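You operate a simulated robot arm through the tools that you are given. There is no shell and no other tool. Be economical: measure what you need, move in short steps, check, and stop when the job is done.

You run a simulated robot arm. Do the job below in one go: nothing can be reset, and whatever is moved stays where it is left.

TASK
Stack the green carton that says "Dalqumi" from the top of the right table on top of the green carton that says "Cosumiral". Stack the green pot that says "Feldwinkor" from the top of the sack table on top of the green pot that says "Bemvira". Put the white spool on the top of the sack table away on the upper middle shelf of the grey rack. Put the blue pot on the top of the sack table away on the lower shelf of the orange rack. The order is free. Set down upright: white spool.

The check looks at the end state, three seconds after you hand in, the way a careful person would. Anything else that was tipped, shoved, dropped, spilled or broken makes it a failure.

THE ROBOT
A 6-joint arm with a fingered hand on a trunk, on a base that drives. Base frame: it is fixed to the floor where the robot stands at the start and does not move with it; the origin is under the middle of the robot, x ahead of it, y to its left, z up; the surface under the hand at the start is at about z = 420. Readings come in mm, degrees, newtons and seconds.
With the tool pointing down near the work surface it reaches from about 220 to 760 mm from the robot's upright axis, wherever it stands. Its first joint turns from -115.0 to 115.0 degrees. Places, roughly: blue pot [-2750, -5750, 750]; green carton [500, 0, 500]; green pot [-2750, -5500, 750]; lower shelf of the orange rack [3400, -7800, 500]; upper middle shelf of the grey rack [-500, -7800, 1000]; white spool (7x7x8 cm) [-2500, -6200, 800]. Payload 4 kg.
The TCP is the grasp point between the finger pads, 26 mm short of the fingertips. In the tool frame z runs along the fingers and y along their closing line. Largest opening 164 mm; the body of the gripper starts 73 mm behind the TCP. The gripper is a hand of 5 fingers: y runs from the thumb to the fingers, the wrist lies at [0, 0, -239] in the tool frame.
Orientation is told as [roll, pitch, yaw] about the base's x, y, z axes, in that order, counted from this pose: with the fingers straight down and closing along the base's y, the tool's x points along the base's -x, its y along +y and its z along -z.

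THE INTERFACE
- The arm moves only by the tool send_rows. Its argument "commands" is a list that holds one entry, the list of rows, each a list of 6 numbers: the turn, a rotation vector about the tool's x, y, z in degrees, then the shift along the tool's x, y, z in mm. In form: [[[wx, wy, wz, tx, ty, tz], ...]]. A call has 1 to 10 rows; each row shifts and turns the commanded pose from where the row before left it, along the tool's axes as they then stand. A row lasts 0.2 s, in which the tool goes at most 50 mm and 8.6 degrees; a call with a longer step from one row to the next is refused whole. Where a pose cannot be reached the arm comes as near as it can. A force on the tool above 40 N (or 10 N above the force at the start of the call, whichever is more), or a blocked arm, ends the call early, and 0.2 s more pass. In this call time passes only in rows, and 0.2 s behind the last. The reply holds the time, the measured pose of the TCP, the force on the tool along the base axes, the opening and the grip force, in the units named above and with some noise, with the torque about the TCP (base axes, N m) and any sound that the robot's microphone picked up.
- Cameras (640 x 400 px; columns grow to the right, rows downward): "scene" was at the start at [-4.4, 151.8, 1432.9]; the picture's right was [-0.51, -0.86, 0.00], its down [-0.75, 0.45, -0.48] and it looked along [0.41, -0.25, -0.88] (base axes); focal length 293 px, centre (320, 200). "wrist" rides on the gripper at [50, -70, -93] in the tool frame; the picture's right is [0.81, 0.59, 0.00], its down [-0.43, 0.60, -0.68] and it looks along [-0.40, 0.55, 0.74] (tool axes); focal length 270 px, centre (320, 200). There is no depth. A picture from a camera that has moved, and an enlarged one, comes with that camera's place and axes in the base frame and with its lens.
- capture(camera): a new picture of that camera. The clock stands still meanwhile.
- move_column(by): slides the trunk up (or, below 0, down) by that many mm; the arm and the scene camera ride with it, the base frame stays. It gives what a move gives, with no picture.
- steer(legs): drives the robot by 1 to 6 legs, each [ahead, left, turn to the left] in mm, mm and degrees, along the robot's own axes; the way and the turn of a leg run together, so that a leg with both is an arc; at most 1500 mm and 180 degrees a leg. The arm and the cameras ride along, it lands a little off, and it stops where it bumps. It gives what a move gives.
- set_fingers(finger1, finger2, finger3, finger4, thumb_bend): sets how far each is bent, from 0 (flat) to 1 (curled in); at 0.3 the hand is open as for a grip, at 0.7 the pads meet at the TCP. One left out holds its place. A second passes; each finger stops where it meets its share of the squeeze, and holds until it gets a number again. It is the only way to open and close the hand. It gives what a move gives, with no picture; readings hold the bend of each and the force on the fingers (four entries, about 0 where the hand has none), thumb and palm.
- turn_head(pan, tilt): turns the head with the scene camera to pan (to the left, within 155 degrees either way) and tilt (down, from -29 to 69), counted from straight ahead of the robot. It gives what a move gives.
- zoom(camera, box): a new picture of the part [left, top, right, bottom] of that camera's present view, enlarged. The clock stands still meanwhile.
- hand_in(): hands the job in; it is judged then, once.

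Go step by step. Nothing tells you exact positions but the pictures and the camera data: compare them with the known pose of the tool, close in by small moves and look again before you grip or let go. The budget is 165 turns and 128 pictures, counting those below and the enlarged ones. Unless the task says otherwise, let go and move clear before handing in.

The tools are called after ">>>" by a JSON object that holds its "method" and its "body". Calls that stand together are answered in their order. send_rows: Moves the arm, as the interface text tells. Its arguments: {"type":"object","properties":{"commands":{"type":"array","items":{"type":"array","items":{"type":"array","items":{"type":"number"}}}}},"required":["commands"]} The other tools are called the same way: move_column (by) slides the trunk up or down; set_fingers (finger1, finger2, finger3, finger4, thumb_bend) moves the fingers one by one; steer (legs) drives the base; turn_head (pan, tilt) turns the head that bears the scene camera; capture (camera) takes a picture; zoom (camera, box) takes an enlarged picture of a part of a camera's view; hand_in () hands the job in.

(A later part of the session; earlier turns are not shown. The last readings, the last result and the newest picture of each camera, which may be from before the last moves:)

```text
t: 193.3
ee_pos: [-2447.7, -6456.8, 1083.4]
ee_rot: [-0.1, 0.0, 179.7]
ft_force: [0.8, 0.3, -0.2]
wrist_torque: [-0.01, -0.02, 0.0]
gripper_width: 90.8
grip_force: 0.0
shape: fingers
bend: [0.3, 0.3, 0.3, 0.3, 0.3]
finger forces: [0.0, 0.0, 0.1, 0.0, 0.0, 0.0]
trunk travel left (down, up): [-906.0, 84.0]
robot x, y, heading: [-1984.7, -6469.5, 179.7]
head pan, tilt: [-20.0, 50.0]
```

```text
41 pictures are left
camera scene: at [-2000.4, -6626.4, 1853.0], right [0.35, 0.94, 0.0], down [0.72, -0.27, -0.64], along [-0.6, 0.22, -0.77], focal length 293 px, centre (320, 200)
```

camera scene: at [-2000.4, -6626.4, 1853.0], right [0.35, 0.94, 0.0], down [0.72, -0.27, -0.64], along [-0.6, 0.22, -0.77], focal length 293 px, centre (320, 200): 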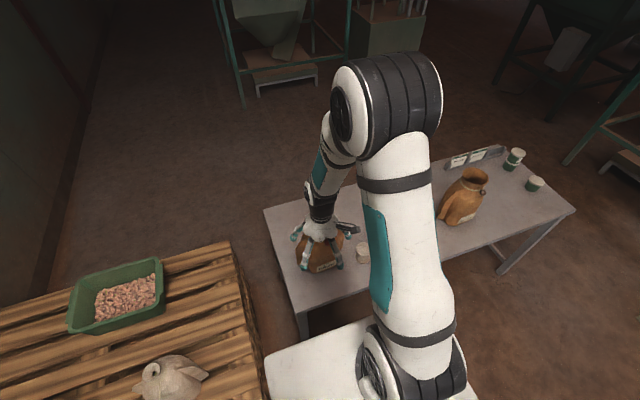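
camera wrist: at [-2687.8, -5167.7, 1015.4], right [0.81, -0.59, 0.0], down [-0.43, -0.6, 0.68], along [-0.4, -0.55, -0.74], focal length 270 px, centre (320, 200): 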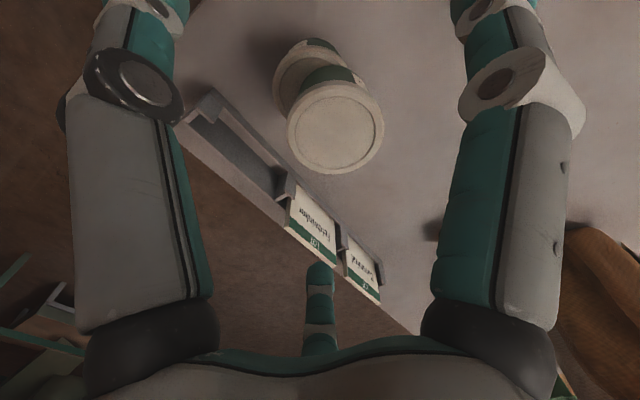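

Spool is around (−2520,−6235). I rotate the hand to yaw 90 (narrow between the sacks) and move above it at safe height.

>>> {"method": "send_rows", "body": {"commands": [[[0, 0, 8.5, 0, 0, 0], [0, 0, 8.5, 0, 0, 0], [0, 0, 8.5, 0, 0, 0], [0, 0, 8.5, 0, 0, 0], [0, 0, 8.5, 0, 0, 0], [0, 0, 8.5, 0, 0, 0], [0, 0, 8.5, 0, 0, 0], [0, 0, 8.5, 0, 0, 0], [0, 0, 8.5, 0, 0, 0], [0, 0, 8.5, 0, 0, 0]]]}}

>>> {"method": "send_rows", "body": {"commands": [[[0, 0, 5, 0, 0, 0], [0, 0, 0, -42, 14, 0], [0, 0, 0, -42, 14, 0], [0, 0, 0, -42, 14, 0], [0, 0, 0, -42, 14, 0], [0, 0, 0, -42, 14, 0]]]}}

>>> {"method": "capture", "body": {"camera": "wrist"}}

>>> {"method": "capture", "body": {"camera": "scene"}}

```text
t: 195.5
ee_pos: [-2446.1, -6458.1, 1081.4]
ee_rot: [0.0, -0.2, 94.6]
ft_force: [0.3, -0.3, 0.0]
wrist_torque: [0.02, -0.02, -0.01]
gripper_width: 90.8
grip_force: 0.0
shape: fingers
bend: [0.3, 0.3, 0.3, 0.3, 0.3]
finger forces: [0.1, 0.0, 0.0, 0.0, 0.0, 0.0]
trunk travel left (down, up): [-906.0, 84.0]
robot x, y, heading: [-1988.0, -6464.5, 179.7]
head pan, tilt: [-20.0, 50.0]
```

```text
t: 196.9
ee_pos: [-2514.5, -6246.0, 1086.1]
ee_rot: [-0.1, -0.1, 89.7]
ft_force: [-0.4, 0.4, -0.6]
wrist_torque: [-0.01, -0.04, -0.01]
gripper_width: 90.6
grip_force: 0.1
shape: fingers
bend: [0.3, 0.3, 0.3, 0.3, 0.3]
finger forces: [0.0, 0.0, 0.0, 0.1, 0.1, 0.1]
trunk travel left (down, up): [-906.0, 84.0]
robot x, y, heading: [-1985.8, -6466.4, 179.6]
head pan, tilt: [-20.0, 50.0]
```

```text
40 pictures are left
camera wrist: at [-2445.0, -6296.8, 1179.0], right [-0.59, -0.81, 0.0], down [-0.59, 0.43, 0.68], along [-0.55, 0.4, -0.73], focal length 270 px, centre (320, 200)
```

wrist: 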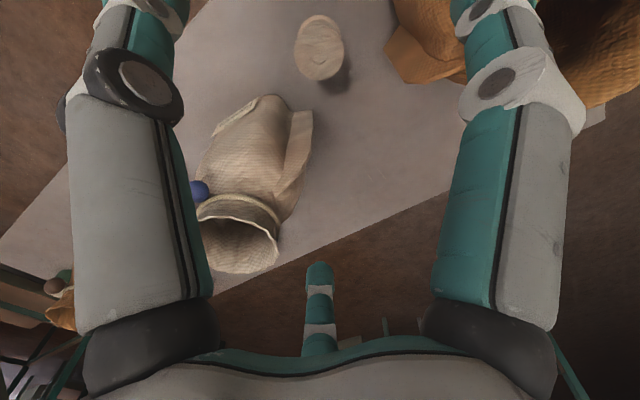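

```text
39 pictures are left
camera scene: at [-2000.9, -6624.2, 1853.2], right [0.35, 0.94, 0.0], down [0.72, -0.27, -0.64], along [-0.6, 0.22, -0.77], focal length 293 px, centre (320, 200)
```

scene: 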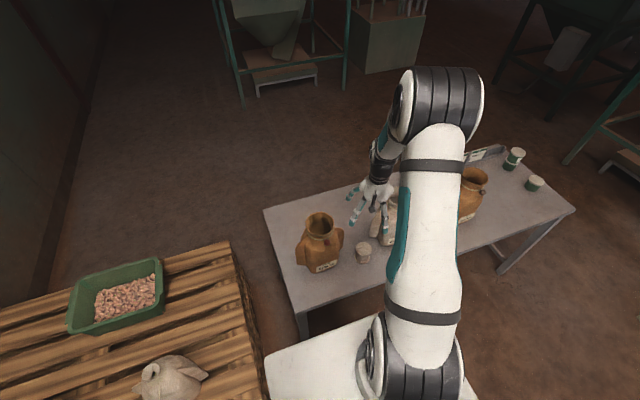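

Spool measured at (−2524,−6236); sack flaps are close on both sides. I tilt the hand 20° so palm and wrist lean to the front, and pre-close the fingers to shape.

>>> {"method": "send_rows", "body": {"commands": [[[0, 0, 0, -10, 10, 0], [-6.7, 0, 0, 0, 0, 0], [-6.7, 0, 0, 0, 0, 0], [-6.6, 0, 0, 0, 0, 0]]]}}

>>> {"method": "set_fingers", "body": {"finger1": 0.4, "finger2": 0.38, "finger3": 0.38, "finger4": 0.4, "thumb_bend": 0.43}}

>>> {"method": "send_rows", "body": {"commands": [[[0, 0, 0, 0, -15, 41], [0, 0, 0, 0, -15, 41], [0, 0, 0, 0, -15, 41], [0, 0, 0, 0, -15, 41], [0, 0, 0, 0, -11, 30]]]}}

>>> {"method": "capture", "body": {"camera": "wrist"}}

>>> {"method": "zoom", "body": {"camera": "scene", "box": [290, 170, 430, 290]}}

```text
t: 197.9
ee_pos: [-2524.9, -6235.0, 1083.5]
ee_rot: [20.1, -0.3, 89.7]
ft_force: [-0.6, -1.3, 0.0]
wrist_torque: [-0.02, 0.01, -0.02]
gripper_width: 90.8
grip_force: 0.0
shape: fingers
bend: [0.3, 0.3, 0.3, 0.3, 0.3]
finger forces: [0.1, 0.0, 0.0, 0.0, 0.1, 0.1]
trunk travel left (down, up): [-906.0, 84.0]
robot x, y, heading: [-1984.2, -6465.7, 179.6]
head pan, tilt: [-20.0, 50.0]
```

```text
t: 198.9
ee_pos: [-2525.8, -6236.2, 1083.0]
ee_rot: [20.0, -0.2, 89.7]
ft_force: [-0.1, -0.1, -0.5]
wrist_torque: [0.02, 0.0, -0.02]
gripper_width: 63.9
grip_force: 0.1
shape: fingers
bend: [0.4, 0.38, 0.38, 0.4, 0.43]
finger forces: [0.1, 0.0, 0.0, 0.1, 0.1, 0.1]
trunk travel left (down, up): [-906.0, 84.0]
robot x, y, heading: [-1987.1, -6466.1, 179.7]
head pan, tilt: [-20.0, 50.0]
```

```text
t: 200.1
ee_pos: [-2527.8, -6235.8, 877.5]
ee_rot: [20.0, -0.2, 89.7]
ft_force: [-0.7, 0.0, 0.7]
wrist_torque: [-0.04, 0.02, 0.0]
gripper_width: 64.1
grip_force: 0.0
shape: fingers
bend: [0.4, 0.38, 0.38, 0.4, 0.43]
finger forces: [0.0, 0.0, 0.1, 0.0, 0.0, 0.0]
trunk travel left (down, up): [-906.0, 84.0]
robot x, y, heading: [-1985.6, -6464.1, 179.7]
head pan, tilt: [-20.0, 50.0]
```

```text
38 pictures are left
camera wrist: at [-2429.2, -6286.9, 941.1], right [-0.56, -0.81, 0.2], down [-0.32, 0.43, 0.84], along [-0.76, 0.4, -0.5], focal length 270 px, centre (320, 200)
```

wrist: 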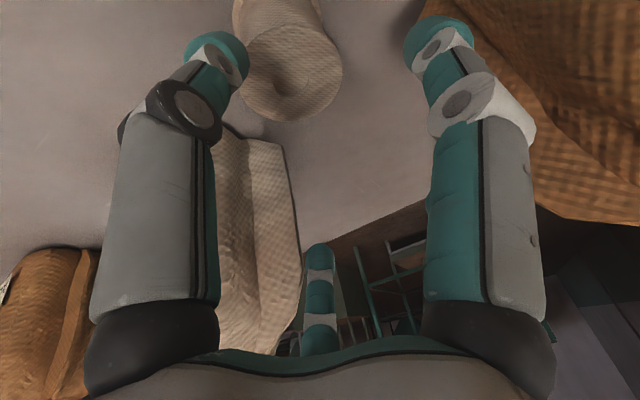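

```text
3.33 times, centred on (360, 230) of scene
camera zoom: at [-2001.1, -6625.8, 1853.1], right [0.35, 0.94, 0.0], down [0.72, -0.27, -0.64], along [-0.6, 0.22, -0.77], focal length 978 px, centre (187, 100)
```

zoom: 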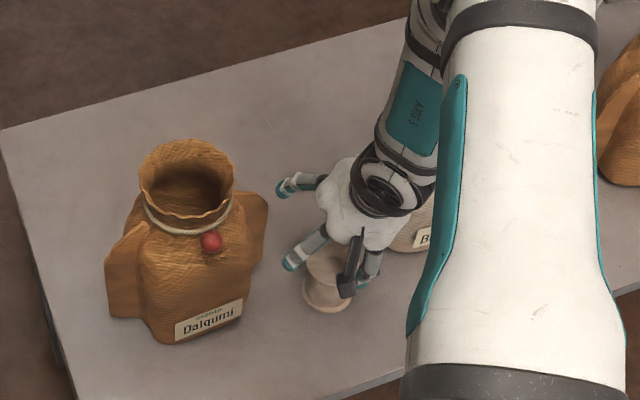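

Spool top measures z≈770–790 at (−2532,−6236). I descend to TCP z≈762 with force watch.

>>> {"method": "send_rows", "body": {"commands": [[[0, 0, 0, 0, -9, 38], [0, 0, 0, 0, -13, 36], [0, 0, 0, 0, -13, 36]]]}}

>>> {"method": "capture", "body": {"camera": "wrist"}}

```text
t: 200.9
ee_pos: [-2535.1, -6233.1, 772.4]
ee_rot: [20.6, -0.6, 89.7]
ft_force: [9.6, -8.5, 48.2]
wrist_torque: [-0.58, -2.68, -0.36]
gripper_width: 59.9
grip_force: 24.0
shape: fingers
bend: [0.4, 0.38, 0.38, 0.4, 0.44]
finger forces: [0.0, 0.1, 0.0, 0.0, 47.9, 0.1]
trunk travel left (down, up): [-906.0, 84.0]
robot x, y, heading: [-1988.6, -6463.8, 179.5]
head pan, tilt: [-20.0, 50.0]
stopped in row 3: the force on the tool passed its limit at 92 N (the readings are from after the stop); the commanded pose is now the measured one
```

```text
36 pictures are left
camera wrist: at [-2436.8, -6283.7, 834.9], right [-0.56, -0.81, 0.2], down [-0.32, 0.43, 0.85], along [-0.77, 0.41, -0.49], focal length 270 px, centre (320, 200)
```

wrist: 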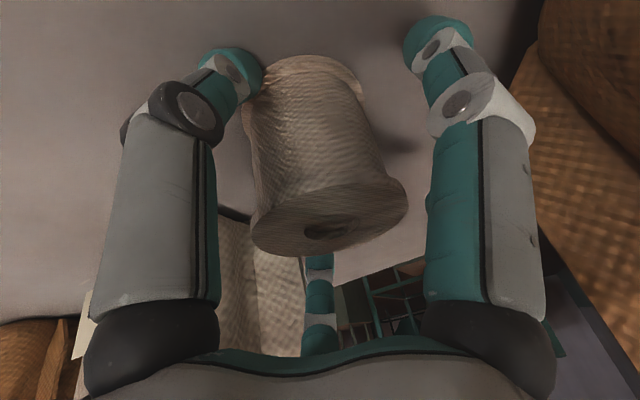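

The thumb touched the table. The spool is well centred (top z≈782). I raise 25 mm, reduce the tilt to 10°, and go down to z≈767.

>>> {"method": "send_rows", "body": {"commands": [[[0, 0, 0, 0, 8.5, -23.5], [5, 0, 0, 0, 0, 0], [5.4, 0, 0, 0, 0, 0], [0, 0, 0, 0, -3, 17], [0, 0, 0, 0, -1, 6], [0, 0, 0, 0, -1, 4]]]}}

>>> {"method": "capture", "body": {"camera": "wrist"}}

```text
t: 202.3
ee_pos: [-2537.3, -6234.1, 768.3]
ee_rot: [13.4, 0.2, 89.8]
ft_force: [2.3, -6.1, 26.5]
wrist_torque: [-0.26, -1.7, -0.34]
gripper_width: 64.1
grip_force: 13.2
shape: fingers
bend: [0.4, 0.38, 0.38, 0.4, 0.42]
finger forces: [0.1, 0.0, 0.0, 0.1, 27.0, 0.1]
out of reach, approached as far as the arm can: row 3
trunk travel left (down, up): [-906.0, 84.0]
robot x, y, heading: [-1986.2, -6467.6, 179.8]
head pan, tilt: [-20.0, 50.0]
```

```text
35 pictures are left
camera wrist: at [-2447.3, -6284.3, 843.1], right [-0.57, -0.81, 0.14], down [-0.42, 0.44, 0.79], along [-0.7, 0.4, -0.59], focal length 270 px, centre (320, 200)
```

wrist: 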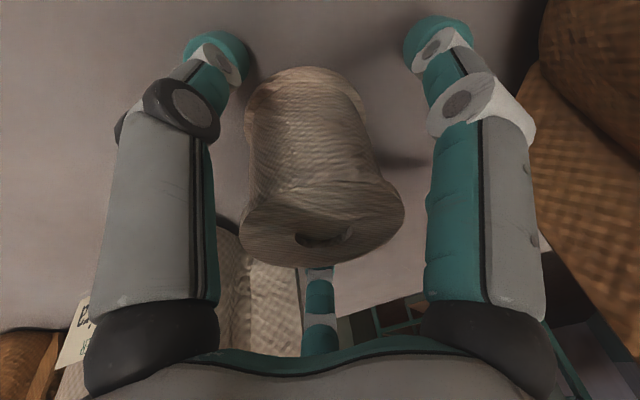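

Thumb still rests on the table, so I raise 6 mm and close around the spool.

>>> {"method": "send_rows", "body": {"commands": [[[0, 0, 0, 0, 1.5, -7]]]}}

>>> {"method": "set_fingers", "body": {"finger1": 0.7, "finger2": 0.7, "finger3": 0.7, "finger4": 0.7, "thumb_bend": 0.7}}

>>> {"method": "capture", "body": {"camera": "wrist"}}

```text
t: 202.7
ee_pos: [-2535.1, -6233.5, 771.6]
ee_rot: [13.1, 0.3, 89.9]
ft_force: [0.2, 0.4, 0.8]
wrist_torque: [0.0, 0.02, 0.02]
gripper_width: 63.6
grip_force: 0.0
shape: fingers
bend: [0.4, 0.38, 0.38, 0.4, 0.43]
finger forces: [0.1, 0.1, 0.0, 0.0, 0.1, 0.1]
trunk travel left (down, up): [-906.0, 84.0]
robot x, y, heading: [-1990.2, -6467.3, 179.7]
head pan, tilt: [-20.0, 50.0]
```

```text
t: 203.7
ee_pos: [-2535.9, -6232.6, 771.2]
ee_rot: [13.2, 0.4, 89.8]
ft_force: [0.7, -0.1, -0.8]
wrist_torque: [0.02, -0.05, 0.03]
gripper_width: 22.5
grip_force: 21.9
shape: fingers
bend: [0.58, 0.54, 0.56, 0.6, 0.62]
finger forces: [6.9, 10.0, 8.6, 6.4, 13.5, 0.1]
trunk travel left (down, up): [-906.0, 84.0]
robot x, y, heading: [-1987.8, -6461.9, 179.8]
head pan, tilt: [-20.0, 50.0]
```

```text
34 pictures are left
camera wrist: at [-2447.2, -6283.3, 847.5], right [-0.57, -0.81, 0.14], down [-0.42, 0.44, 0.79], along [-0.7, 0.4, -0.59], focal length 270 px, centre (320, 200)
```

wrist: 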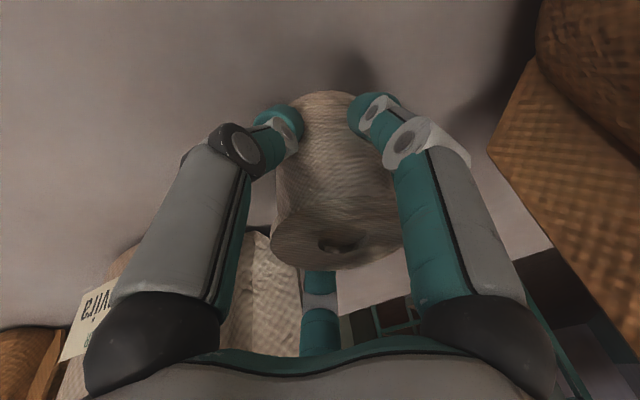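

Spool is gripped by all five fingers (22 N). I lift 60 mm and back straight out from between the sacks.

>>> {"method": "send_rows", "body": {"commands": [[[0, 0, 0, 0, 4.6, -19.5], [0, 0, 0, 0, 4.6, -19.5], [0, 0, 0, 0, 4.6, -19.5]]]}}

>>> {"method": "steer", "body": {"legs": [[-600, 0, 0]]}}

>>> {"method": "turn_head", "body": {"pan": 0, "tilt": 35}}

>>> {"method": "capture", "body": {"camera": "scene"}}

```text
t: 204.5
ee_pos: [-2535.9, -6235.3, 830.6]
ee_rot: [13.2, 0.4, 89.8]
ft_force: [0.8, -0.4, -1.3]
wrist_torque: [0.01, -0.03, 0.01]
gripper_width: 22.4
grip_force: 21.8
shape: fingers
bend: [0.58, 0.54, 0.56, 0.6, 0.62]
finger forces: [6.9, 9.7, 8.5, 6.1, 13.1, 0.0]
trunk travel left (down, up): [-906.0, 84.0]
robot x, y, heading: [-1984.0, -6461.7, 179.3]
head pan, tilt: [-20.0, 50.0]
```

```text
t: 207.9
ee_pos: [-1939.6, -6241.5, 831.1]
ee_rot: [13.1, 0.3, 90.5]
ft_force: [0.3, 0.0, -0.9]
wrist_torque: [0.01, -0.02, 0.02]
gripper_width: 22.5
grip_force: 21.5
shape: fingers
bend: [0.58, 0.54, 0.56, 0.6, 0.62]
finger forces: [7.0, 9.8, 8.5, 6.2, 13.2, 0.0]
trunk travel left (down, up): [-906.0, 84.0]
robot x, y, heading: [-1382.1, -6464.2, -179.6]
head pan, tilt: [-20.0, 50.0]
```

```text
t: 208.7
ee_pos: [-1939.4, -6240.9, 830.3]
ee_rot: [13.1, 0.4, 90.4]
ft_force: [0.0, 0.3, -1.3]
wrist_torque: [0.02, -0.03, 0.03]
gripper_width: 22.9
grip_force: 22.0
shape: fingers
bend: [0.58, 0.54, 0.56, 0.6, 0.62]
finger forces: [6.9, 9.8, 8.5, 6.2, 13.0, 0.0]
trunk travel left (down, up): [-906.0, 84.0]
robot x, y, heading: [-1386.8, -6465.8, -179.5]
head pan, tilt: [0.0, 35.0]
```

```text
33 pictures are left
camera scene: at [-1414.4, -6652.6, 1874.7], right [-0.01, 1.0, 0.0], down [0.57, 0.0, -0.82], along [-0.82, 0.0, -0.57], focal length 293 px, centre (320, 200)
```

scene: 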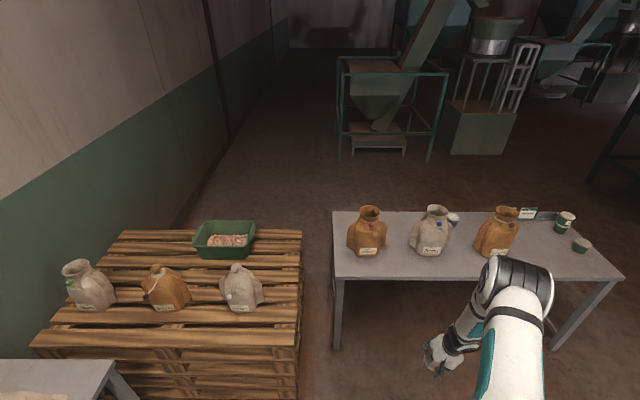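

Blue pot is visible behind the Bemvira sack for later. I turn to face the grey rack and slide over to x≈−450.

>>> {"method": "steer", "body": {"legs": [[0, 0, 89.5], [0, 1000, 0]]}}

>>> {"method": "turn_head", "body": {"pan": -10, "tilt": 30}}

>>> {"method": "capture", "body": {"camera": "scene"}}

```text
t: 217.7
ee_pos: [-631.5, -7003.5, 830.9]
ee_rot: [13.1, 0.3, -179.1]
ft_force: [-0.1, -0.2, -1.6]
wrist_torque: [0.03, 0.01, -0.02]
gripper_width: 21.9
grip_force: 21.5
shape: fingers
bend: [0.58, 0.54, 0.56, 0.6, 0.62]
finger forces: [6.6, 9.7, 8.3, 6.4, 12.6, 0.0]
trunk travel left (down, up): [-906.0, 84.0]
robot x, y, heading: [-409.3, -6448.4, -89.3]
head pan, tilt: [0.0, 35.0]
```

```text
t: 218.4
ee_pos: [-631.3, -7002.7, 830.8]
ee_rot: [13.3, 0.3, -179.1]
ft_force: [-0.5, 0.2, -0.8]
wrist_torque: [0.04, -0.02, 0.01]
gripper_width: 22.2
grip_force: 21.2
shape: fingers
bend: [0.58, 0.54, 0.56, 0.6, 0.62]
finger forces: [6.5, 9.7, 8.5, 6.4, 12.5, 0.1]
trunk travel left (down, up): [-906.0, 84.0]
robot x, y, heading: [-410.6, -6449.0, -89.3]
head pan, tilt: [-10.0, 30.0]
```

```text
32 pictures are left
camera scene: at [-238.9, -6477.4, 1882.5], right [-0.99, 0.16, 0.0], down [0.08, 0.49, -0.87], along [-0.14, -0.85, -0.5], focal length 293 px, centre (320, 200)
```

scene: 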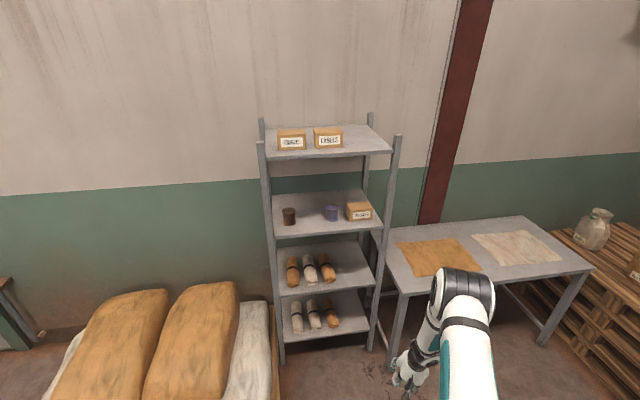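

Grey rack: upper middle shelf surface z≈1015, front edge y≈−7630, free gap centred at x≈−396 between brown and purple spools. I raise the hand and approach.

>>> {"method": "move_column", "body": {"by": 84}}

>>> {"method": "send_rows", "body": {"commands": [[[0, 0, 0, 20, 9, -38], [0, 0, 0, 20, 9, -38], [0, 0, 0, 20, 9, -38], [0, 0, 0, 20, 9, -38], [0, 0, 0, 20, 9, -38], [0, 0, 0, 20, 9, -38]]]}}

>>> {"method": "steer", "body": {"legs": [[400, 115, -0.7]]}}

>>> {"method": "capture", "body": {"camera": "scene"}}

```text
t: 219.6
ee_pos: [-631.4, -7002.8, 914.5]
ee_rot: [13.2, 0.5, -179.1]
ft_force: [0.2, -0.2, -2.1]
wrist_torque: [0.01, -0.01, 0.02]
gripper_width: 21.9
grip_force: 21.4
shape: fingers
bend: [0.58, 0.54, 0.56, 0.6, 0.62]
finger forces: [6.6, 9.7, 8.4, 6.2, 12.5, 0.0]
trunk travel left (down, up): [-990.0, 0.0]
robot x, y, heading: [-407.2, -6451.9, -89.4]
head pan, tilt: [-10.0, 30.0]
```

```text
t: 221.0
ee_pos: [-515.0, -7001.1, 1149.4]
ee_rot: [13.2, 0.3, -179.1]
ft_force: [1.1, 1.2, -1.4]
wrist_torque: [-0.01, 0.02, 0.0]
gripper_width: 22.0
grip_force: 21.8
shape: fingers
bend: [0.58, 0.54, 0.56, 0.6, 0.62]
finger forces: [6.7, 9.6, 8.2, 6.3, 12.4, 0.0]
trunk travel left (down, up): [-990.0, 0.0]
robot x, y, heading: [-409.1, -6449.3, -89.2]
head pan, tilt: [-10.0, 30.0]
```

```text
t: 223.6
ee_pos: [-411.2, -7401.6, 1148.6]
ee_rot: [13.0, 0.4, -180.0]
ft_force: [-0.7, 0.2, -0.9]
wrist_torque: [0.05, 0.02, -0.02]
gripper_width: 22.1
grip_force: 21.4
shape: fingers
bend: [0.58, 0.54, 0.56, 0.6, 0.62]
finger forces: [6.6, 9.8, 8.4, 6.3, 12.4, 0.0]
trunk travel left (down, up): [-990.0, 0.0]
robot x, y, heading: [-296.3, -6854.5, -90.1]
head pan, tilt: [-10.0, 30.0]
```

```text
31 pictures are left
camera scene: at [-126.0, -6882.2, 1966.5], right [-0.98, 0.18, 0.0], down [0.09, 0.49, -0.87], along [-0.15, -0.85, -0.5], focal length 293 px, centre (320, 200)
```

scene: 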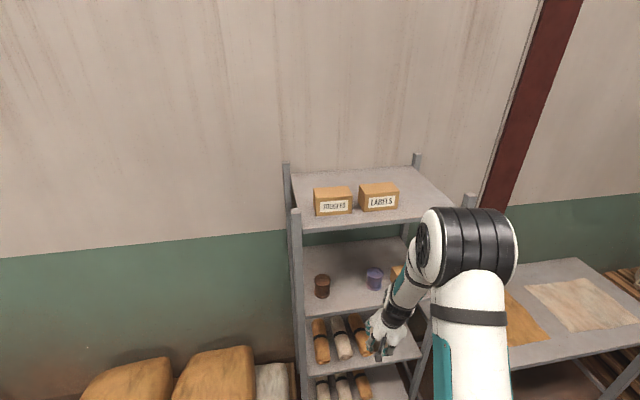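

Free gap centre x≈−395. I lower to just above shelf height (so the wrist fits below the top shelf), align x, and drive in to just before the shelf.

>>> {"method": "send_rows", "body": {"commands": [[[0, 0, 0, 8, -6, 26], [0, 0, 0, 8, -6, 26]]]}}

>>> {"method": "steer", "body": {"legs": [[170, 0, 0]]}}

>>> {"method": "zoom", "body": {"camera": "scene", "box": [280, 200, 480, 400]}}

>>> {"method": "capture", "body": {"camera": "wrist"}}

```text
t: 224.2
ee_pos: [-395.4, -7401.9, 1093.5]
ee_rot: [13.1, 0.2, -180.0]
ft_force: [0.2, -0.4, -2.2]
wrist_torque: [0.02, 0.01, 0.0]
gripper_width: 22.0
grip_force: 22.1
shape: fingers
bend: [0.58, 0.54, 0.56, 0.6, 0.62]
finger forces: [6.6, 9.6, 8.3, 6.2, 12.3, 0.0]
trunk travel left (down, up): [-990.0, 0.0]
robot x, y, heading: [-295.4, -6851.2, -90.2]
head pan, tilt: [-10.0, 30.0]
```

```text
t: 225.3
ee_pos: [-393.3, -7473.0, 1094.0]
ee_rot: [13.2, 0.3, -179.4]
ft_force: [-0.2, 0.0, -0.7]
wrist_torque: [0.05, -0.03, -0.02]
gripper_width: 21.7
grip_force: 22.1
shape: fingers
bend: [0.58, 0.54, 0.56, 0.6, 0.62]
finger forces: [6.9, 9.6, 8.4, 6.2, 12.4, 0.0]
trunk travel left (down, up): [-990.0, 0.0]
robot x, y, heading: [-298.3, -6918.5, -89.8]
head pan, tilt: [-10.0, 30.0]
stopped in leg 1: the robot was blocked; the commanded pose is now the measured one
```

```text
2.00 times, centred on (380, 300) of scene
camera zoom: at [-129.4, -6949.7, 1966.5], right [-0.99, 0.17, 0.0], down [0.08, 0.49, -0.87], along [-0.14, -0.85, -0.5], focal length 586 px, centre (200, 0)
```

zoom: 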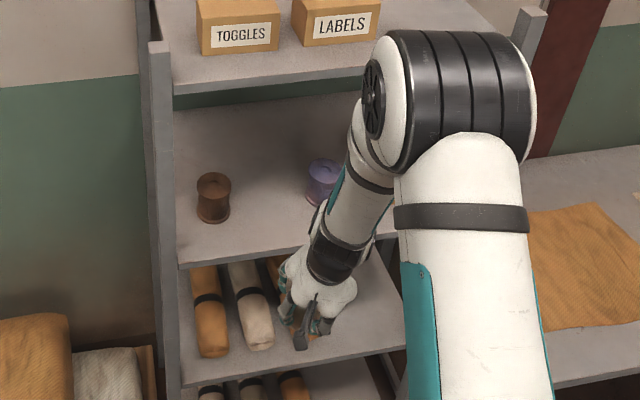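

```text
29 pictures are left
camera wrist: at [-342.9, -7382.9, 1169.0], right [0.81, -0.56, 0.14], down [-0.43, -0.43, 0.79], along [-0.39, -0.71, -0.59], focal length 270 px, centre (320, 200)
```

wrist: 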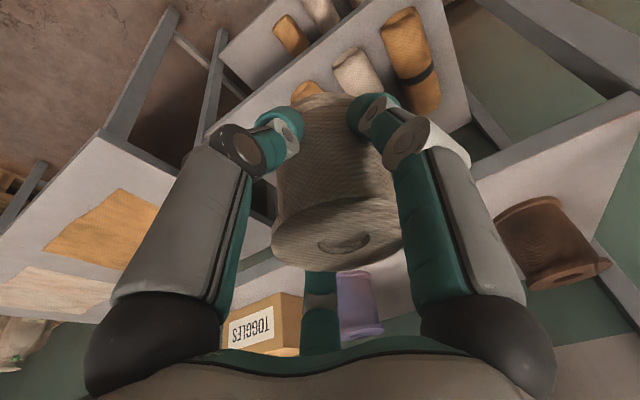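

The base bumped something (the sack pallet at left, right edge x≈−100). I back off, move right 155 mm and shift the hand left correspondingly.

>>> {"method": "steer", "body": {"legs": [[-45, 0, 0], [0, -160, 0]]}}

>>> {"method": "send_rows", "body": {"commands": [[[0, 0, 0, 40, 0, 0], [0, 0, 0, 40, 0, 0], [0, 0, 0, 40, 0, 0], [0, 0, 0, 38, 0, 0]]]}}

>>> {"method": "steer", "body": {"legs": [[170, 0, 0]]}}

```text
t: 227.2
ee_pos: [-552.3, -7428.3, 1094.7]
ee_rot: [13.4, 0.3, -179.4]
ft_force: [-1.0, -0.3, -2.5]
wrist_torque: [0.0, -0.06, 0.02]
gripper_width: 22.0
grip_force: 21.7
shape: fingers
bend: [0.58, 0.54, 0.56, 0.6, 0.62]
finger forces: [6.8, 9.6, 8.5, 6.3, 12.4, 0.0]
trunk travel left (down, up): [-990.0, 0.0]
robot x, y, heading: [-461.4, -6870.3, -89.6]
head pan, tilt: [-10.0, 30.0]
```

```text
t: 228.2
ee_pos: [-394.5, -7425.7, 1092.5]
ee_rot: [13.4, 0.2, -179.3]
ft_force: [0.5, 0.5, -1.7]
wrist_torque: [-0.01, 0.0, 0.01]
gripper_width: 22.0
grip_force: 21.3
shape: fingers
bend: [0.58, 0.54, 0.56, 0.6, 0.62]
finger forces: [6.7, 9.6, 8.4, 6.3, 12.2, 0.0]
trunk travel left (down, up): [-990.0, 0.0]
robot x, y, heading: [-459.7, -6877.4, -89.5]
head pan, tilt: [-10.0, 30.0]
```

```text
t: 229.7
ee_pos: [-391.1, -7596.5, 1092.1]
ee_rot: [13.1, 0.4, -179.2]
ft_force: [0.4, 0.1, -1.7]
wrist_torque: [0.03, -0.01, 0.02]
gripper_width: 21.9
grip_force: 21.8
shape: fingers
bend: [0.58, 0.54, 0.56, 0.6, 0.62]
finger forces: [6.7, 9.7, 8.5, 6.2, 12.3, 0.0]
trunk travel left (down, up): [-990.0, 0.0]
robot x, y, heading: [-459.3, -7049.3, -89.3]
head pan, tilt: [-10.0, 30.0]
```

>>> {"method": "capture", "body": {"camera": "wrist"}}

>>> {"method": "zoom", "body": {"camera": "scene", "box": [280, 230, 440, 400]}}

```text
28 pictures are left
camera wrist: at [-341.7, -7506.2, 1167.4], right [0.82, -0.56, 0.14], down [-0.43, -0.43, 0.79], along [-0.38, -0.71, -0.59], focal length 270 px, centre (320, 200)
```

wrist: 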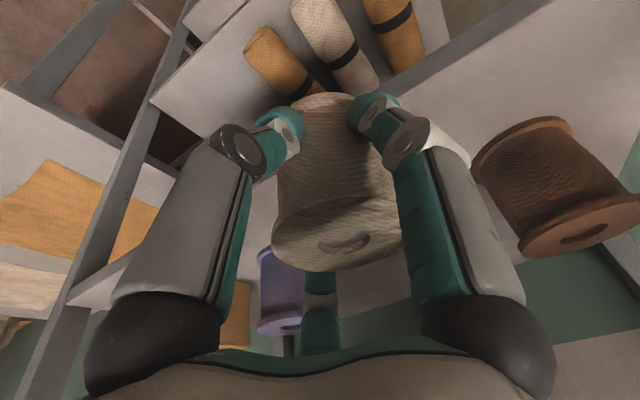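

```text
2.35 times, centred on (360, 315) of scene
camera zoom: at [-287.0, -7073.4, 1966.4], right [-0.99, 0.16, 0.0], down [0.08, 0.49, -0.87], along [-0.14, -0.85, -0.5], focal length 690 px, centre (226, -71)
```

zoom: 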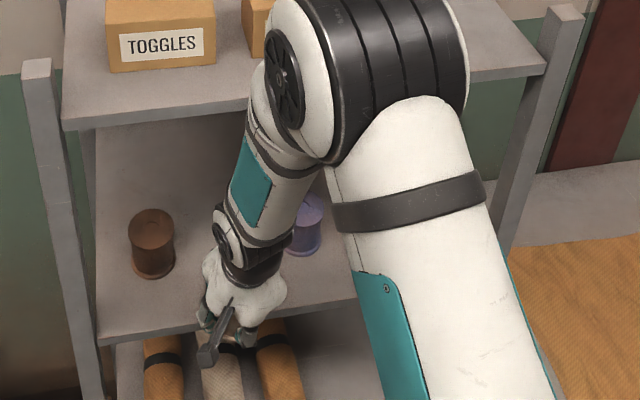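

Clear so far. I drive the last 84 mm so the spool sits about 50 mm inside the front edge.

>>> {"method": "steer", "body": {"legs": [[84, 0, 0]]}}

>>> {"method": "zoom", "body": {"camera": "scene", "box": [280, 230, 440, 400]}}

>>> {"method": "capture", "body": {"camera": "wrist"}}

```text
t: 230.8
ee_pos: [-390.6, -7656.7, 1091.0]
ee_rot: [12.7, 0.2, -178.9]
ft_force: [0.1, -0.7, 12.0]
wrist_torque: [0.14, 0.13, 0.01]
gripper_width: 21.5
grip_force: 25.3
shape: fingers
bend: [0.58, 0.53, 0.55, 0.6, 0.63]
finger forces: [7.5, 12.4, 9.1, 7.0, 13.9, 0.0]
trunk travel left (down, up): [-990.0, 0.0]
robot x, y, heading: [-458.9, -7116.3, -89.4]
head pan, tilt: [-10.0, 30.0]
stopped in leg 1: the robot was blocked; the commanded pose is now the measured one
```

```text
2.35 times, centred on (360, 315) of scene
camera zoom: at [-286.9, -7137.6, 1966.8], right [-0.99, 0.16, 0.0], down [0.08, 0.49, -0.87], along [-0.14, -0.86, -0.5], focal length 690 px, centre (226, -71)
```

zoom: 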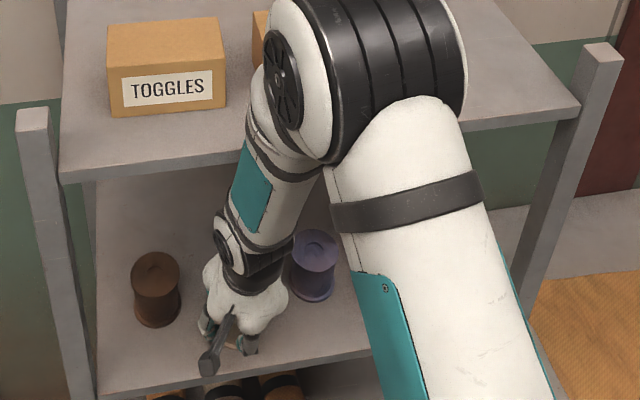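

```text
25 pictures are left
camera wrist: at [-341.7, -7566.6, 1166.5], right [0.82, -0.56, 0.13], down [-0.43, -0.44, 0.79], along [-0.38, -0.7, -0.6], focal length 270 px, centre (320, 200)
```

wrist: 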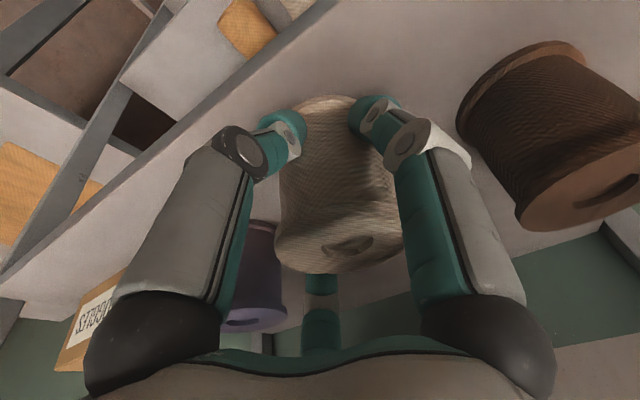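

The spool seems to be touching the shelf surface (12 N up). I raise 12 mm and recheck the force.

>>> {"method": "send_rows", "body": {"commands": [[[0, 0, 0, 0, 1.4, -6], [0, 0, 0, 0, 1.4, -6]]]}}

>>> {"method": "zoom", "body": {"camera": "wrist", "box": [220, 60, 440, 290]}}

```text
t: 231.4
ee_pos: [-389.4, -7651.8, 1098.5]
ee_rot: [12.1, 0.1, -178.9]
ft_force: [0.8, -0.5, -1.7]
wrist_torque: [0.04, 0.01, -0.01]
gripper_width: 21.6
grip_force: 22.0
shape: fingers
bend: [0.58, 0.53, 0.55, 0.61, 0.63]
finger forces: [7.3, 9.3, 8.0, 6.3, 12.9, 0.0]
trunk travel left (down, up): [-990.0, 0.0]
robot x, y, heading: [-458.2, -7118.8, -89.2]
head pan, tilt: [-10.0, 30.0]
```

```text
1.74 times, centred on (330, 175) of wrist
camera zoom: at [-340.7, -7563.1, 1175.8], right [0.82, -0.56, 0.12], down [-0.43, -0.45, 0.79], along [-0.38, -0.7, -0.61], focal length 470 px, centre (303, 244)
```

zoom: 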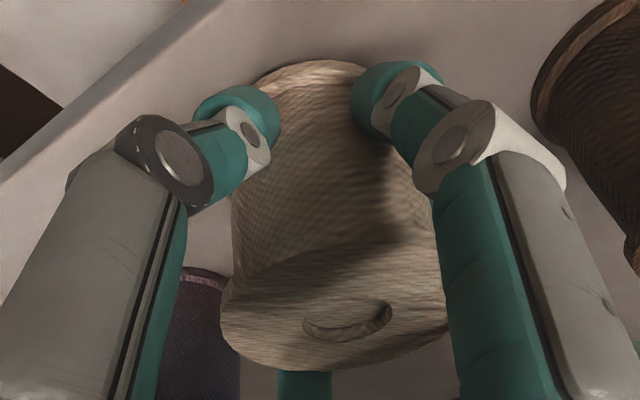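

Free now. The spool's centre is ~22 mm ahead of the TCP, so it is already ~20 mm inside the shelf's front edge (y≈−7617). I lower gently to contact.

>>> {"method": "send_rows", "body": {"commands": [[[0, 0, 0, 0, -0.6, 2.9], [0, 0, 0, 0, -0.5, 2.4], [0, 0, 0, 0, -0.4, 2]]]}}

>>> {"method": "capture", "body": {"camera": "wrist"}}

```text
t: 232.2
ee_pos: [-389.4, -7655.5, 1098.3]
ee_rot: [13.0, 0.2, -178.9]
ft_force: [0.5, 5.6, -1.0]
wrist_torque: [-0.46, 0.03, 0.04]
gripper_width: 21.6
grip_force: 21.8
shape: fingers
bend: [0.58, 0.53, 0.55, 0.61, 0.63]
finger forces: [7.2, 9.3, 7.9, 6.3, 12.9, 0.1]
trunk travel left (down, up): [-990.0, 0.0]
robot x, y, heading: [-458.0, -7117.0, -89.5]
head pan, tilt: [-10.0, 30.0]
```

```text
23 pictures are left
camera wrist: at [-341.2, -7565.9, 1174.0], right [0.82, -0.56, 0.13], down [-0.43, -0.44, 0.79], along [-0.38, -0.71, -0.6], focal length 270 px, centre (320, 200)
```

wrist: 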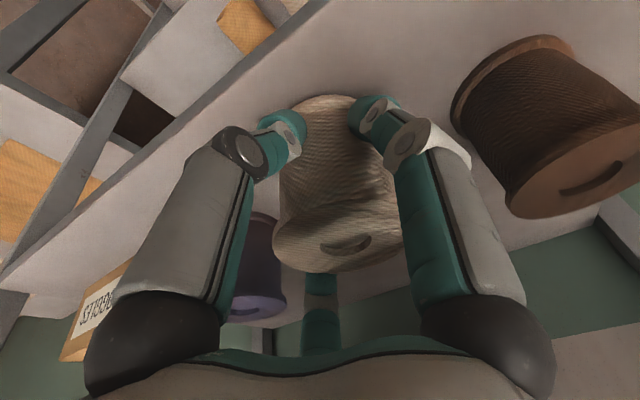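

Position did not change and there is a +y force: something else touches. I look with the scene camera.

>>> {"method": "turn_head", "body": {"pan": -12, "tilt": 45}}

>>> {"method": "capture", "body": {"camera": "scene"}}

```text
t: 232.9
ee_pos: [-390.8, -7655.2, 1097.2]
ee_rot: [12.7, 0.2, -178.9]
ft_force: [0.0, -0.7, -1.4]
wrist_torque: [0.05, 0.02, 0.01]
gripper_width: 21.6
grip_force: 21.9
shape: fingers
bend: [0.58, 0.53, 0.55, 0.61, 0.63]
finger forces: [7.1, 9.2, 7.9, 6.3, 12.7, 0.0]
trunk travel left (down, up): [-990.0, 0.0]
robot x, y, heading: [-455.0, -7115.0, -89.1]
head pan, tilt: [-12.0, 45.0]
```

```text
22 pictures are left
camera scene: at [-287.1, -7125.7, 1944.0], right [-0.98, 0.2, 0.0], down [0.14, 0.69, -0.71], along [-0.14, -0.7, -0.7], focal length 293 px, centre (320, 200)
```

scene: 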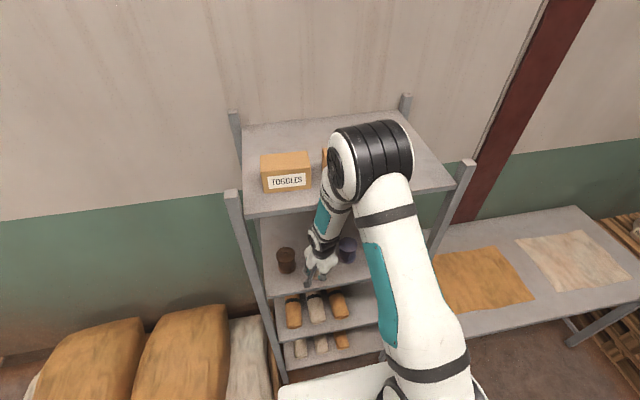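

The forearm is too steep and rubs the top shelf's front edge. I back out, lower the trunk 260 mm while raising the arm the same amount, and extend, so the forearm enters flatter.

>>> {"method": "steer", "body": {"legs": [[-250, 0, -0.9]]}}

>>> {"method": "move_column", "body": {"by": -130}}

>>> {"method": "send_rows", "body": {"commands": [[[0, 0, 0, 0, 10, -43], [0, 0, 0, 0, 10, -43], [0, 0, 0, 0, 10, -43], [0, 0, 0, 0, 10, -43], [0, 0, 0, 0, 10, -43], [0, 0, 0, 0, 10, -43], [0, 0, 0, 0, 40, 9.5], [0, 0, 0, 0, 40, 9.5]]]}}

>>> {"method": "move_column", "body": {"by": -130}}

```text
t: 234.8
ee_pos: [-395.8, -7411.3, 1093.3]
ee_rot: [12.5, 0.1, -179.2]
ft_force: [1.1, -0.7, -1.0]
wrist_torque: [0.01, 0.01, 0.02]
gripper_width: 21.5
grip_force: 21.6
shape: fingers
bend: [0.58, 0.53, 0.55, 0.61, 0.63]
finger forces: [7.2, 9.2, 8.0, 6.4, 12.7, 0.0]
trunk travel left (down, up): [-990.0, 0.0]
robot x, y, heading: [-458.4, -6868.5, -89.2]
head pan, tilt: [-12.0, 45.0]
```

```text
t: 236.3
ee_pos: [-396.0, -7412.7, 963.4]
ee_rot: [12.4, 0.2, -179.2]
ft_force: [-0.4, 0.6, -1.9]
wrist_torque: [0.04, 0.0, -0.03]
gripper_width: 21.6
grip_force: 21.4
shape: fingers
bend: [0.58, 0.53, 0.55, 0.61, 0.63]
finger forces: [7.2, 9.2, 8.0, 6.3, 12.6, 0.0]
trunk travel left (down, up): [-860.0, 130.0]
robot x, y, heading: [-459.8, -6870.1, -89.5]
head pan, tilt: [-12.0, 45.0]
```

```text
t: 238.1
ee_pos: [-394.4, -7500.0, 1227.1]
ee_rot: [12.4, 0.2, -179.0]
ft_force: [0.1, 1.4, -1.9]
wrist_torque: [0.04, 0.0, 0.0]
gripper_width: 21.4
grip_force: 20.5
shape: fingers
bend: [0.58, 0.53, 0.55, 0.61, 0.63]
finger forces: [7.0, 9.0, 7.9, 6.2, 12.3, 0.1]
trunk travel left (down, up): [-860.0, 130.0]
robot x, y, heading: [-461.8, -6866.5, -89.6]
head pan, tilt: [-12.0, 45.0]
```

```text
t: 239.7
ee_pos: [-395.5, -7500.5, 1097.6]
ee_rot: [12.4, 0.3, -179.2]
ft_force: [-0.2, -0.5, -1.2]
wrist_torque: [0.02, 0.02, 0.01]
gripper_width: 21.2
grip_force: 21.0
shape: fingers
bend: [0.58, 0.53, 0.55, 0.61, 0.63]
finger forces: [6.9, 8.9, 7.9, 6.1, 12.3, 0.0]
trunk travel left (down, up): [-730.0, 260.0]
robot x, y, heading: [-459.4, -6864.4, -89.7]
head pan, tilt: [-12.0, 45.0]
```

Forearm is flatter now. Raise 6 mm and drive in.

>>> {"method": "send_rows", "body": {"commands": [[[-0.7, 0, 0, 0, 1.4, -6]]]}}

>>> {"method": "steer", "body": {"legs": [[165, 0, 0]]}}

>>> {"method": "capture", "body": {"camera": "wrist"}}

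```text
t: 240.1
ee_pos: [-394.7, -7499.9, 1103.6]
ee_rot: [13.0, 0.2, -179.1]
ft_force: [0.6, -0.1, -1.2]
wrist_torque: [0.03, -0.01, 0.04]
gripper_width: 21.5
grip_force: 21.3
shape: fingers
bend: [0.58, 0.53, 0.55, 0.61, 0.63]
finger forces: [7.0, 9.0, 7.9, 6.2, 12.2, 0.0]
trunk travel left (down, up): [-730.0, 260.0]
robot x, y, heading: [-459.8, -6867.0, -89.5]
head pan, tilt: [-12.0, 45.0]
```

```text
t: 241.6
ee_pos: [-393.2, -7667.6, 1103.9]
ee_rot: [13.0, 0.2, -179.1]
ft_force: [-0.6, -0.1, -1.0]
wrist_torque: [0.03, -0.03, -0.02]
gripper_width: 21.1
grip_force: 21.0
shape: fingers
bend: [0.58, 0.53, 0.55, 0.61, 0.63]
finger forces: [7.2, 9.0, 7.9, 6.2, 12.3, 0.1]
trunk travel left (down, up): [-730.0, 260.0]
robot x, y, heading: [-458.0, -7033.2, -89.5]
head pan, tilt: [-12.0, 45.0]
```

```text
21 pictures are left
camera wrist: at [-343.4, -7578.2, 1178.7], right [0.82, -0.56, 0.14], down [-0.43, -0.43, 0.79], along [-0.39, -0.71, -0.59], focal length 270 px, centre (320, 200)
```

wrist: 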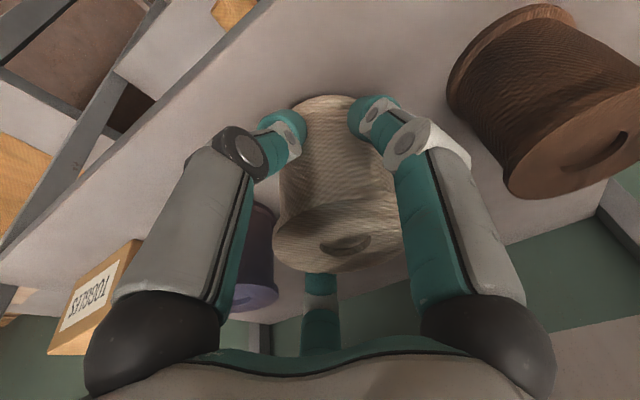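

Clear of the top shelf now. I lower onto the shelf to contact.

>>> {"method": "send_rows", "body": {"commands": [[[0, 0, 0, 0, -1.1, 5], [0, 0, 0, 0, -0.7, 3], [0, 0, 0, 0, -0.6, 2.5], [0, 0, 0, 0, -0.5, 2]]]}}

```text
t: 242.6
ee_pos: [-392.6, -7666.8, 1090.6]
ee_rot: [13.2, 0.2, -179.2]
ft_force: [0.5, -0.4, 1.6]
wrist_torque: [0.03, 0.01, -0.02]
gripper_width: 21.7
grip_force: 22.2
shape: fingers
bend: [0.58, 0.53, 0.55, 0.61, 0.63]
finger forces: [6.9, 9.5, 8.1, 6.3, 12.5, 0.0]
trunk travel left (down, up): [-730.0, 260.0]
robot x, y, heading: [-452.0, -7033.3, -89.5]
head pan, tilt: [-12.0, 45.0]
```

>>> {"method": "send_rows", "body": {"commands": [[[0, 0, 0, 0, -0.4, 2]]]}}

>>> {"method": "set_fingers", "body": {"finger1": 0.51, "finger2": 0.46, "finger3": 0.48, "finger4": 0.53, "thumb_bend": 0.56}}

>>> {"method": "set_fingers", "body": {"finger1": 0.43, "finger2": 0.2, "finger3": 0.2, "finger4": 0.43, "thumb_bend": 0.4}}

>>> {"method": "capture", "body": {"camera": "wrist"}}

```text
t: 243.0
ee_pos: [-393.4, -7666.9, 1091.6]
ee_rot: [13.3, 0.2, -179.1]
ft_force: [0.9, -0.3, 10.9]
wrist_torque: [0.26, 0.06, 0.02]
gripper_width: 21.2
grip_force: 24.5
shape: fingers
bend: [0.58, 0.53, 0.55, 0.61, 0.63]
finger forces: [7.4, 11.5, 8.7, 6.7, 14.7, 0.0]
trunk travel left (down, up): [-730.0, 260.0]
robot x, y, heading: [-455.9, -7035.3, -89.4]
head pan, tilt: [-12.0, 45.0]
```

```text
t: 244.0
ee_pos: [-393.3, -7668.0, 1089.8]
ee_rot: [13.0, 0.2, -179.0]
ft_force: [-0.8, -0.4, -0.2]
wrist_torque: [0.02, -0.02, -0.01]
gripper_width: 34.1
grip_force: 0.0
shape: fingers
bend: [0.51, 0.46, 0.48, 0.53, 0.56]
finger forces: [0.1, 0.0, 0.1, 0.0, 0.0, 0.0]
trunk travel left (down, up): [-730.0, 260.0]
robot x, y, heading: [-456.5, -7035.5, -89.4]
head pan, tilt: [-12.0, 45.0]
```

```text
t: 245.0
ee_pos: [-391.9, -7667.2, 1089.5]
ee_rot: [13.1, 0.1, -179.1]
ft_force: [-0.2, -0.1, 1.2]
wrist_torque: [0.02, 0.0, -0.02]
gripper_width: 63.2
grip_force: 0.0
shape: fingers
bend: [0.43, 0.2, 0.2, 0.43, 0.4]
finger forces: [0.0, 0.0, 0.1, 0.0, 0.0, 0.0]
trunk travel left (down, up): [-730.0, 260.0]
robot x, y, heading: [-458.9, -7036.2, -89.4]
head pan, tilt: [-12.0, 45.0]
```

```text
20 pictures are left
camera wrist: at [-342.7, -7577.2, 1164.6], right [0.82, -0.56, 0.14], down [-0.43, -0.43, 0.79], along [-0.39, -0.71, -0.59], focal length 270 px, centre (320, 200)
```

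wrist: 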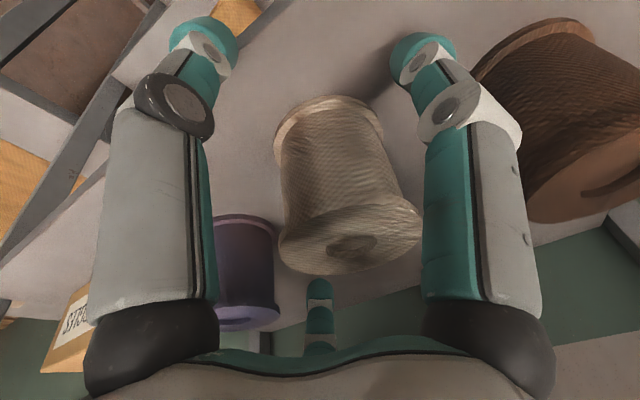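

The spool stands upright by itself. I flatten fingers 2 and 3, rise 12 mm and back out so the spool passes between them.

>>> {"method": "set_fingers", "body": {"finger2": 0.0, "finger3": 0.0}}

>>> {"method": "send_rows", "body": {"commands": [[[0, 0, 0, 0, 1.4, -6], [0, 0, 0, 0, 1.4, -6]]]}}

>>> {"method": "steer", "body": {"legs": [[-40, 0, 0]]}}

>>> {"method": "capture", "body": {"camera": "wrist"}}

```text
t: 246.0
ee_pos: [-392.4, -7666.6, 1090.2]
ee_rot: [13.1, 0.2, -179.1]
ft_force: [-0.2, -0.1, 0.6]
wrist_torque: [-0.01, 0.02, 0.01]
gripper_width: 63.1
grip_force: 0.1
shape: fingers
bend: [0.43, 0.01, 0.01, 0.43, 0.4]
finger forces: [0.0, 0.0, 0.0, 0.0, 0.1, 0.1]
trunk travel left (down, up): [-730.0, 260.0]
robot x, y, heading: [-456.7, -7034.0, -89.5]
head pan, tilt: [-12.0, 45.0]
```

```text
t: 246.6
ee_pos: [-391.8, -7667.7, 1102.0]
ee_rot: [13.1, 0.1, -179.1]
ft_force: [-0.6, 0.3, 0.2]
wrist_torque: [-0.04, 0.03, -0.04]
gripper_width: 63.4
grip_force: 0.0
shape: fingers
bend: [0.43, 0.01, 0.01, 0.43, 0.4]
finger forces: [0.0, 0.0, 0.0, 0.1, 0.0, 0.0]
trunk travel left (down, up): [-730.0, 260.0]
robot x, y, heading: [-455.3, -7037.9, -89.7]
head pan, tilt: [-12.0, 45.0]
```

```text
t: 247.4
ee_pos: [-391.7, -7624.5, 1102.0]
ee_rot: [13.2, 0.2, -179.0]
ft_force: [-0.4, 0.4, -0.9]
wrist_torque: [-0.03, 0.01, 0.02]
gripper_width: 63.5
grip_force: 0.2
shape: fingers
bend: [0.43, 0.01, 0.01, 0.43, 0.4]
finger forces: [0.0, 0.0, 0.1, 0.0, 0.1, 0.1]
trunk travel left (down, up): [-730.0, 260.0]
robot x, y, heading: [-454.0, -6997.4, -89.3]
head pan, tilt: [-12.0, 45.0]
```

```text
19 pictures are left
camera wrist: at [-343.1, -7534.6, 1178.1], right [0.82, -0.56, 0.14], down [-0.43, -0.43, 0.79], along [-0.39, -0.71, -0.59], focal length 270 px, centre (320, 200)
```

wrist: 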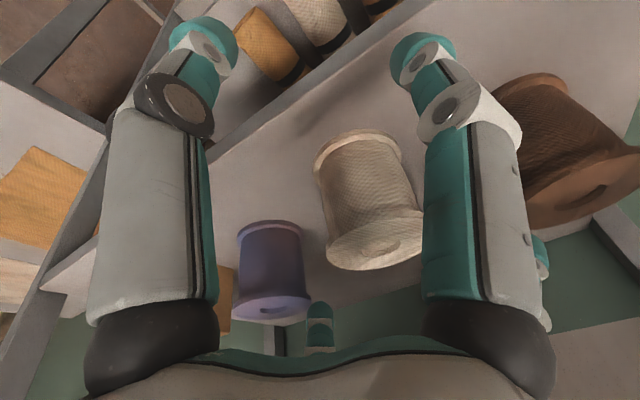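

No contact; the spool stays put inside the shelf edge. I back fully out.

>>> {"method": "steer", "body": {"legs": [[-300, 0, 0]]}}

>>> {"method": "set_fingers", "body": {"finger1": 0.3, "finger2": 0.3, "finger3": 0.3, "finger4": 0.3, "thumb_bend": 0.3}}

>>> {"method": "zoom", "body": {"camera": "scene", "box": [200, 50, 480, 300]}}

```text
t: 249.5
ee_pos: [-397.4, -7331.6, 1103.2]
ee_rot: [13.3, 0.3, -179.4]
ft_force: [-0.6, 0.5, 0.3]
wrist_torque: [-0.02, 0.02, 0.01]
gripper_width: 63.0
grip_force: 0.0
shape: fingers
bend: [0.43, 0.01, 0.01, 0.43, 0.4]
finger forces: [0.0, 0.0, 0.1, 0.0, 0.0, 0.1]
trunk travel left (down, up): [-730.0, 260.0]
robot x, y, heading: [-458.1, -6700.5, -89.6]
head pan, tilt: [-12.0, 45.0]
```

```text
t: 250.5
ee_pos: [-396.4, -7332.7, 1102.4]
ee_rot: [13.1, 0.2, -179.3]
ft_force: [0.7, -0.1, 0.0]
wrist_torque: [0.02, -0.01, -0.01]
gripper_width: 90.2
grip_force: 0.0
shape: fingers
bend: [0.3, 0.3, 0.3, 0.3, 0.3]
finger forces: [0.1, 0.0, 0.1, 0.1, 0.0, 0.0]
trunk travel left (down, up): [-730.0, 260.0]
robot x, y, heading: [-462.0, -6699.8, -89.8]
head pan, tilt: [-12.0, 45.0]
```

```text
1.60 times, centred on (340, 175) of scene
camera zoom: at [-291.6, -6719.6, 1683.9], right [-0.98, 0.2, 0.0], down [0.14, 0.69, -0.71], along [-0.14, -0.69, -0.71], focal length 469 px, centre (288, 240)
```

zoom: 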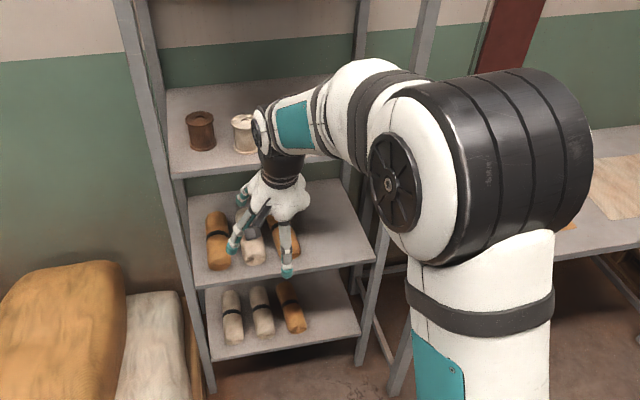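

The spool is upright on the upper middle shelf. Last: the blue pot at about (−2815,−5860), behind the sacks — best reached from behind the table. I level the hand and drive around via (−1950,−5200), checking the passage at the table's right end.

>>> {"method": "send_rows", "body": {"commands": [[[6.5, 0, 0, 0, 0, 0], [6.5, 0, 0, 0, 0, 0], [0, 0, 0, 0, -40, 0], [0, 0, 0, 0, -40, 0], [0, 0, 0, 0, -40, 0]]]}}

>>> {"method": "steer", "body": {"legs": [[-300, 0, -90.2], [0, -1150, 0], [1450, 0, 0]]}}

>>> {"method": "turn_head", "body": {"pan": -20, "tilt": 30}}

>>> {"method": "capture", "body": {"camera": "scene"}}

```text
t: 251.7
ee_pos: [-398.1, -7210.6, 1101.4]
ee_rot: [0.1, 0.2, -179.2]
ft_force: [0.4, 0.0, 0.7]
wrist_torque: [0.01, 0.0, -0.02]
gripper_width: 90.5
grip_force: 0.0
shape: fingers
bend: [0.3, 0.3, 0.3, 0.3, 0.3]
finger forces: [0.1, 0.1, 0.0, 0.1, 0.1, 0.0]
trunk travel left (down, up): [-730.0, 260.0]
robot x, y, heading: [-457.2, -6700.9, -89.6]
head pan, tilt: [-12.0, 45.0]
```

```text
t: 268.3
ee_pos: [-2261.3, -5381.6, 1100.1]
ee_rot: [0.1, 0.1, 88.9]
ft_force: [0.0, 0.1, -0.8]
wrist_torque: [0.0, 0.0, -0.03]
gripper_width: 90.6
grip_force: 0.1
shape: fingers
bend: [0.3, 0.3, 0.3, 0.3, 0.3]
finger forces: [0.0, 0.0, 0.1, 0.1, 0.0, 0.0]
trunk travel left (down, up): [-730.0, 260.0]
robot x, y, heading: [-1749.0, -5335.4, 178.7]
head pan, tilt: [-12.0, 45.0]
cut short: leg 1
```

```text
t: 269.0
ee_pos: [-2261.1, -5380.9, 1101.4]
ee_rot: [0.0, 0.2, 88.9]
ft_force: [-0.9, -0.8, 0.3]
wrist_torque: [-0.04, 0.01, 0.04]
gripper_width: 90.6
grip_force: 0.0
shape: fingers
bend: [0.3, 0.3, 0.3, 0.3, 0.3]
finger forces: [0.0, 0.0, 0.0, 0.1, 0.0, 0.0]
trunk travel left (down, up): [-730.0, 260.0]
robot x, y, heading: [-1748.9, -5338.1, 178.5]
head pan, tilt: [-20.0, 30.0]
```

```text
17 pictures are left
camera scene: at [-1777.1, -5490.1, 1706.4], right [0.37, 0.93, 0.0], down [0.47, -0.18, -0.87], along [-0.81, 0.32, -0.5], focal length 293 px, centre (320, 200)
```

scene: 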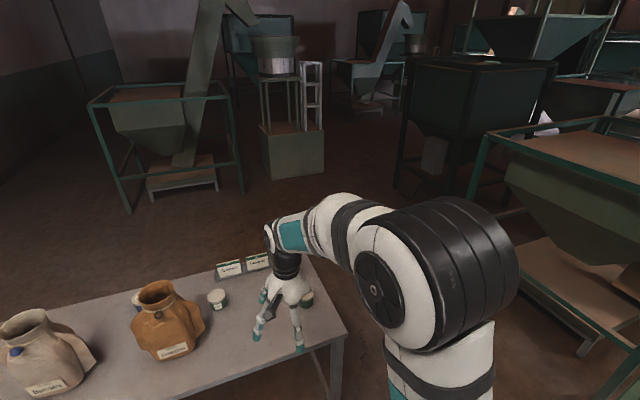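

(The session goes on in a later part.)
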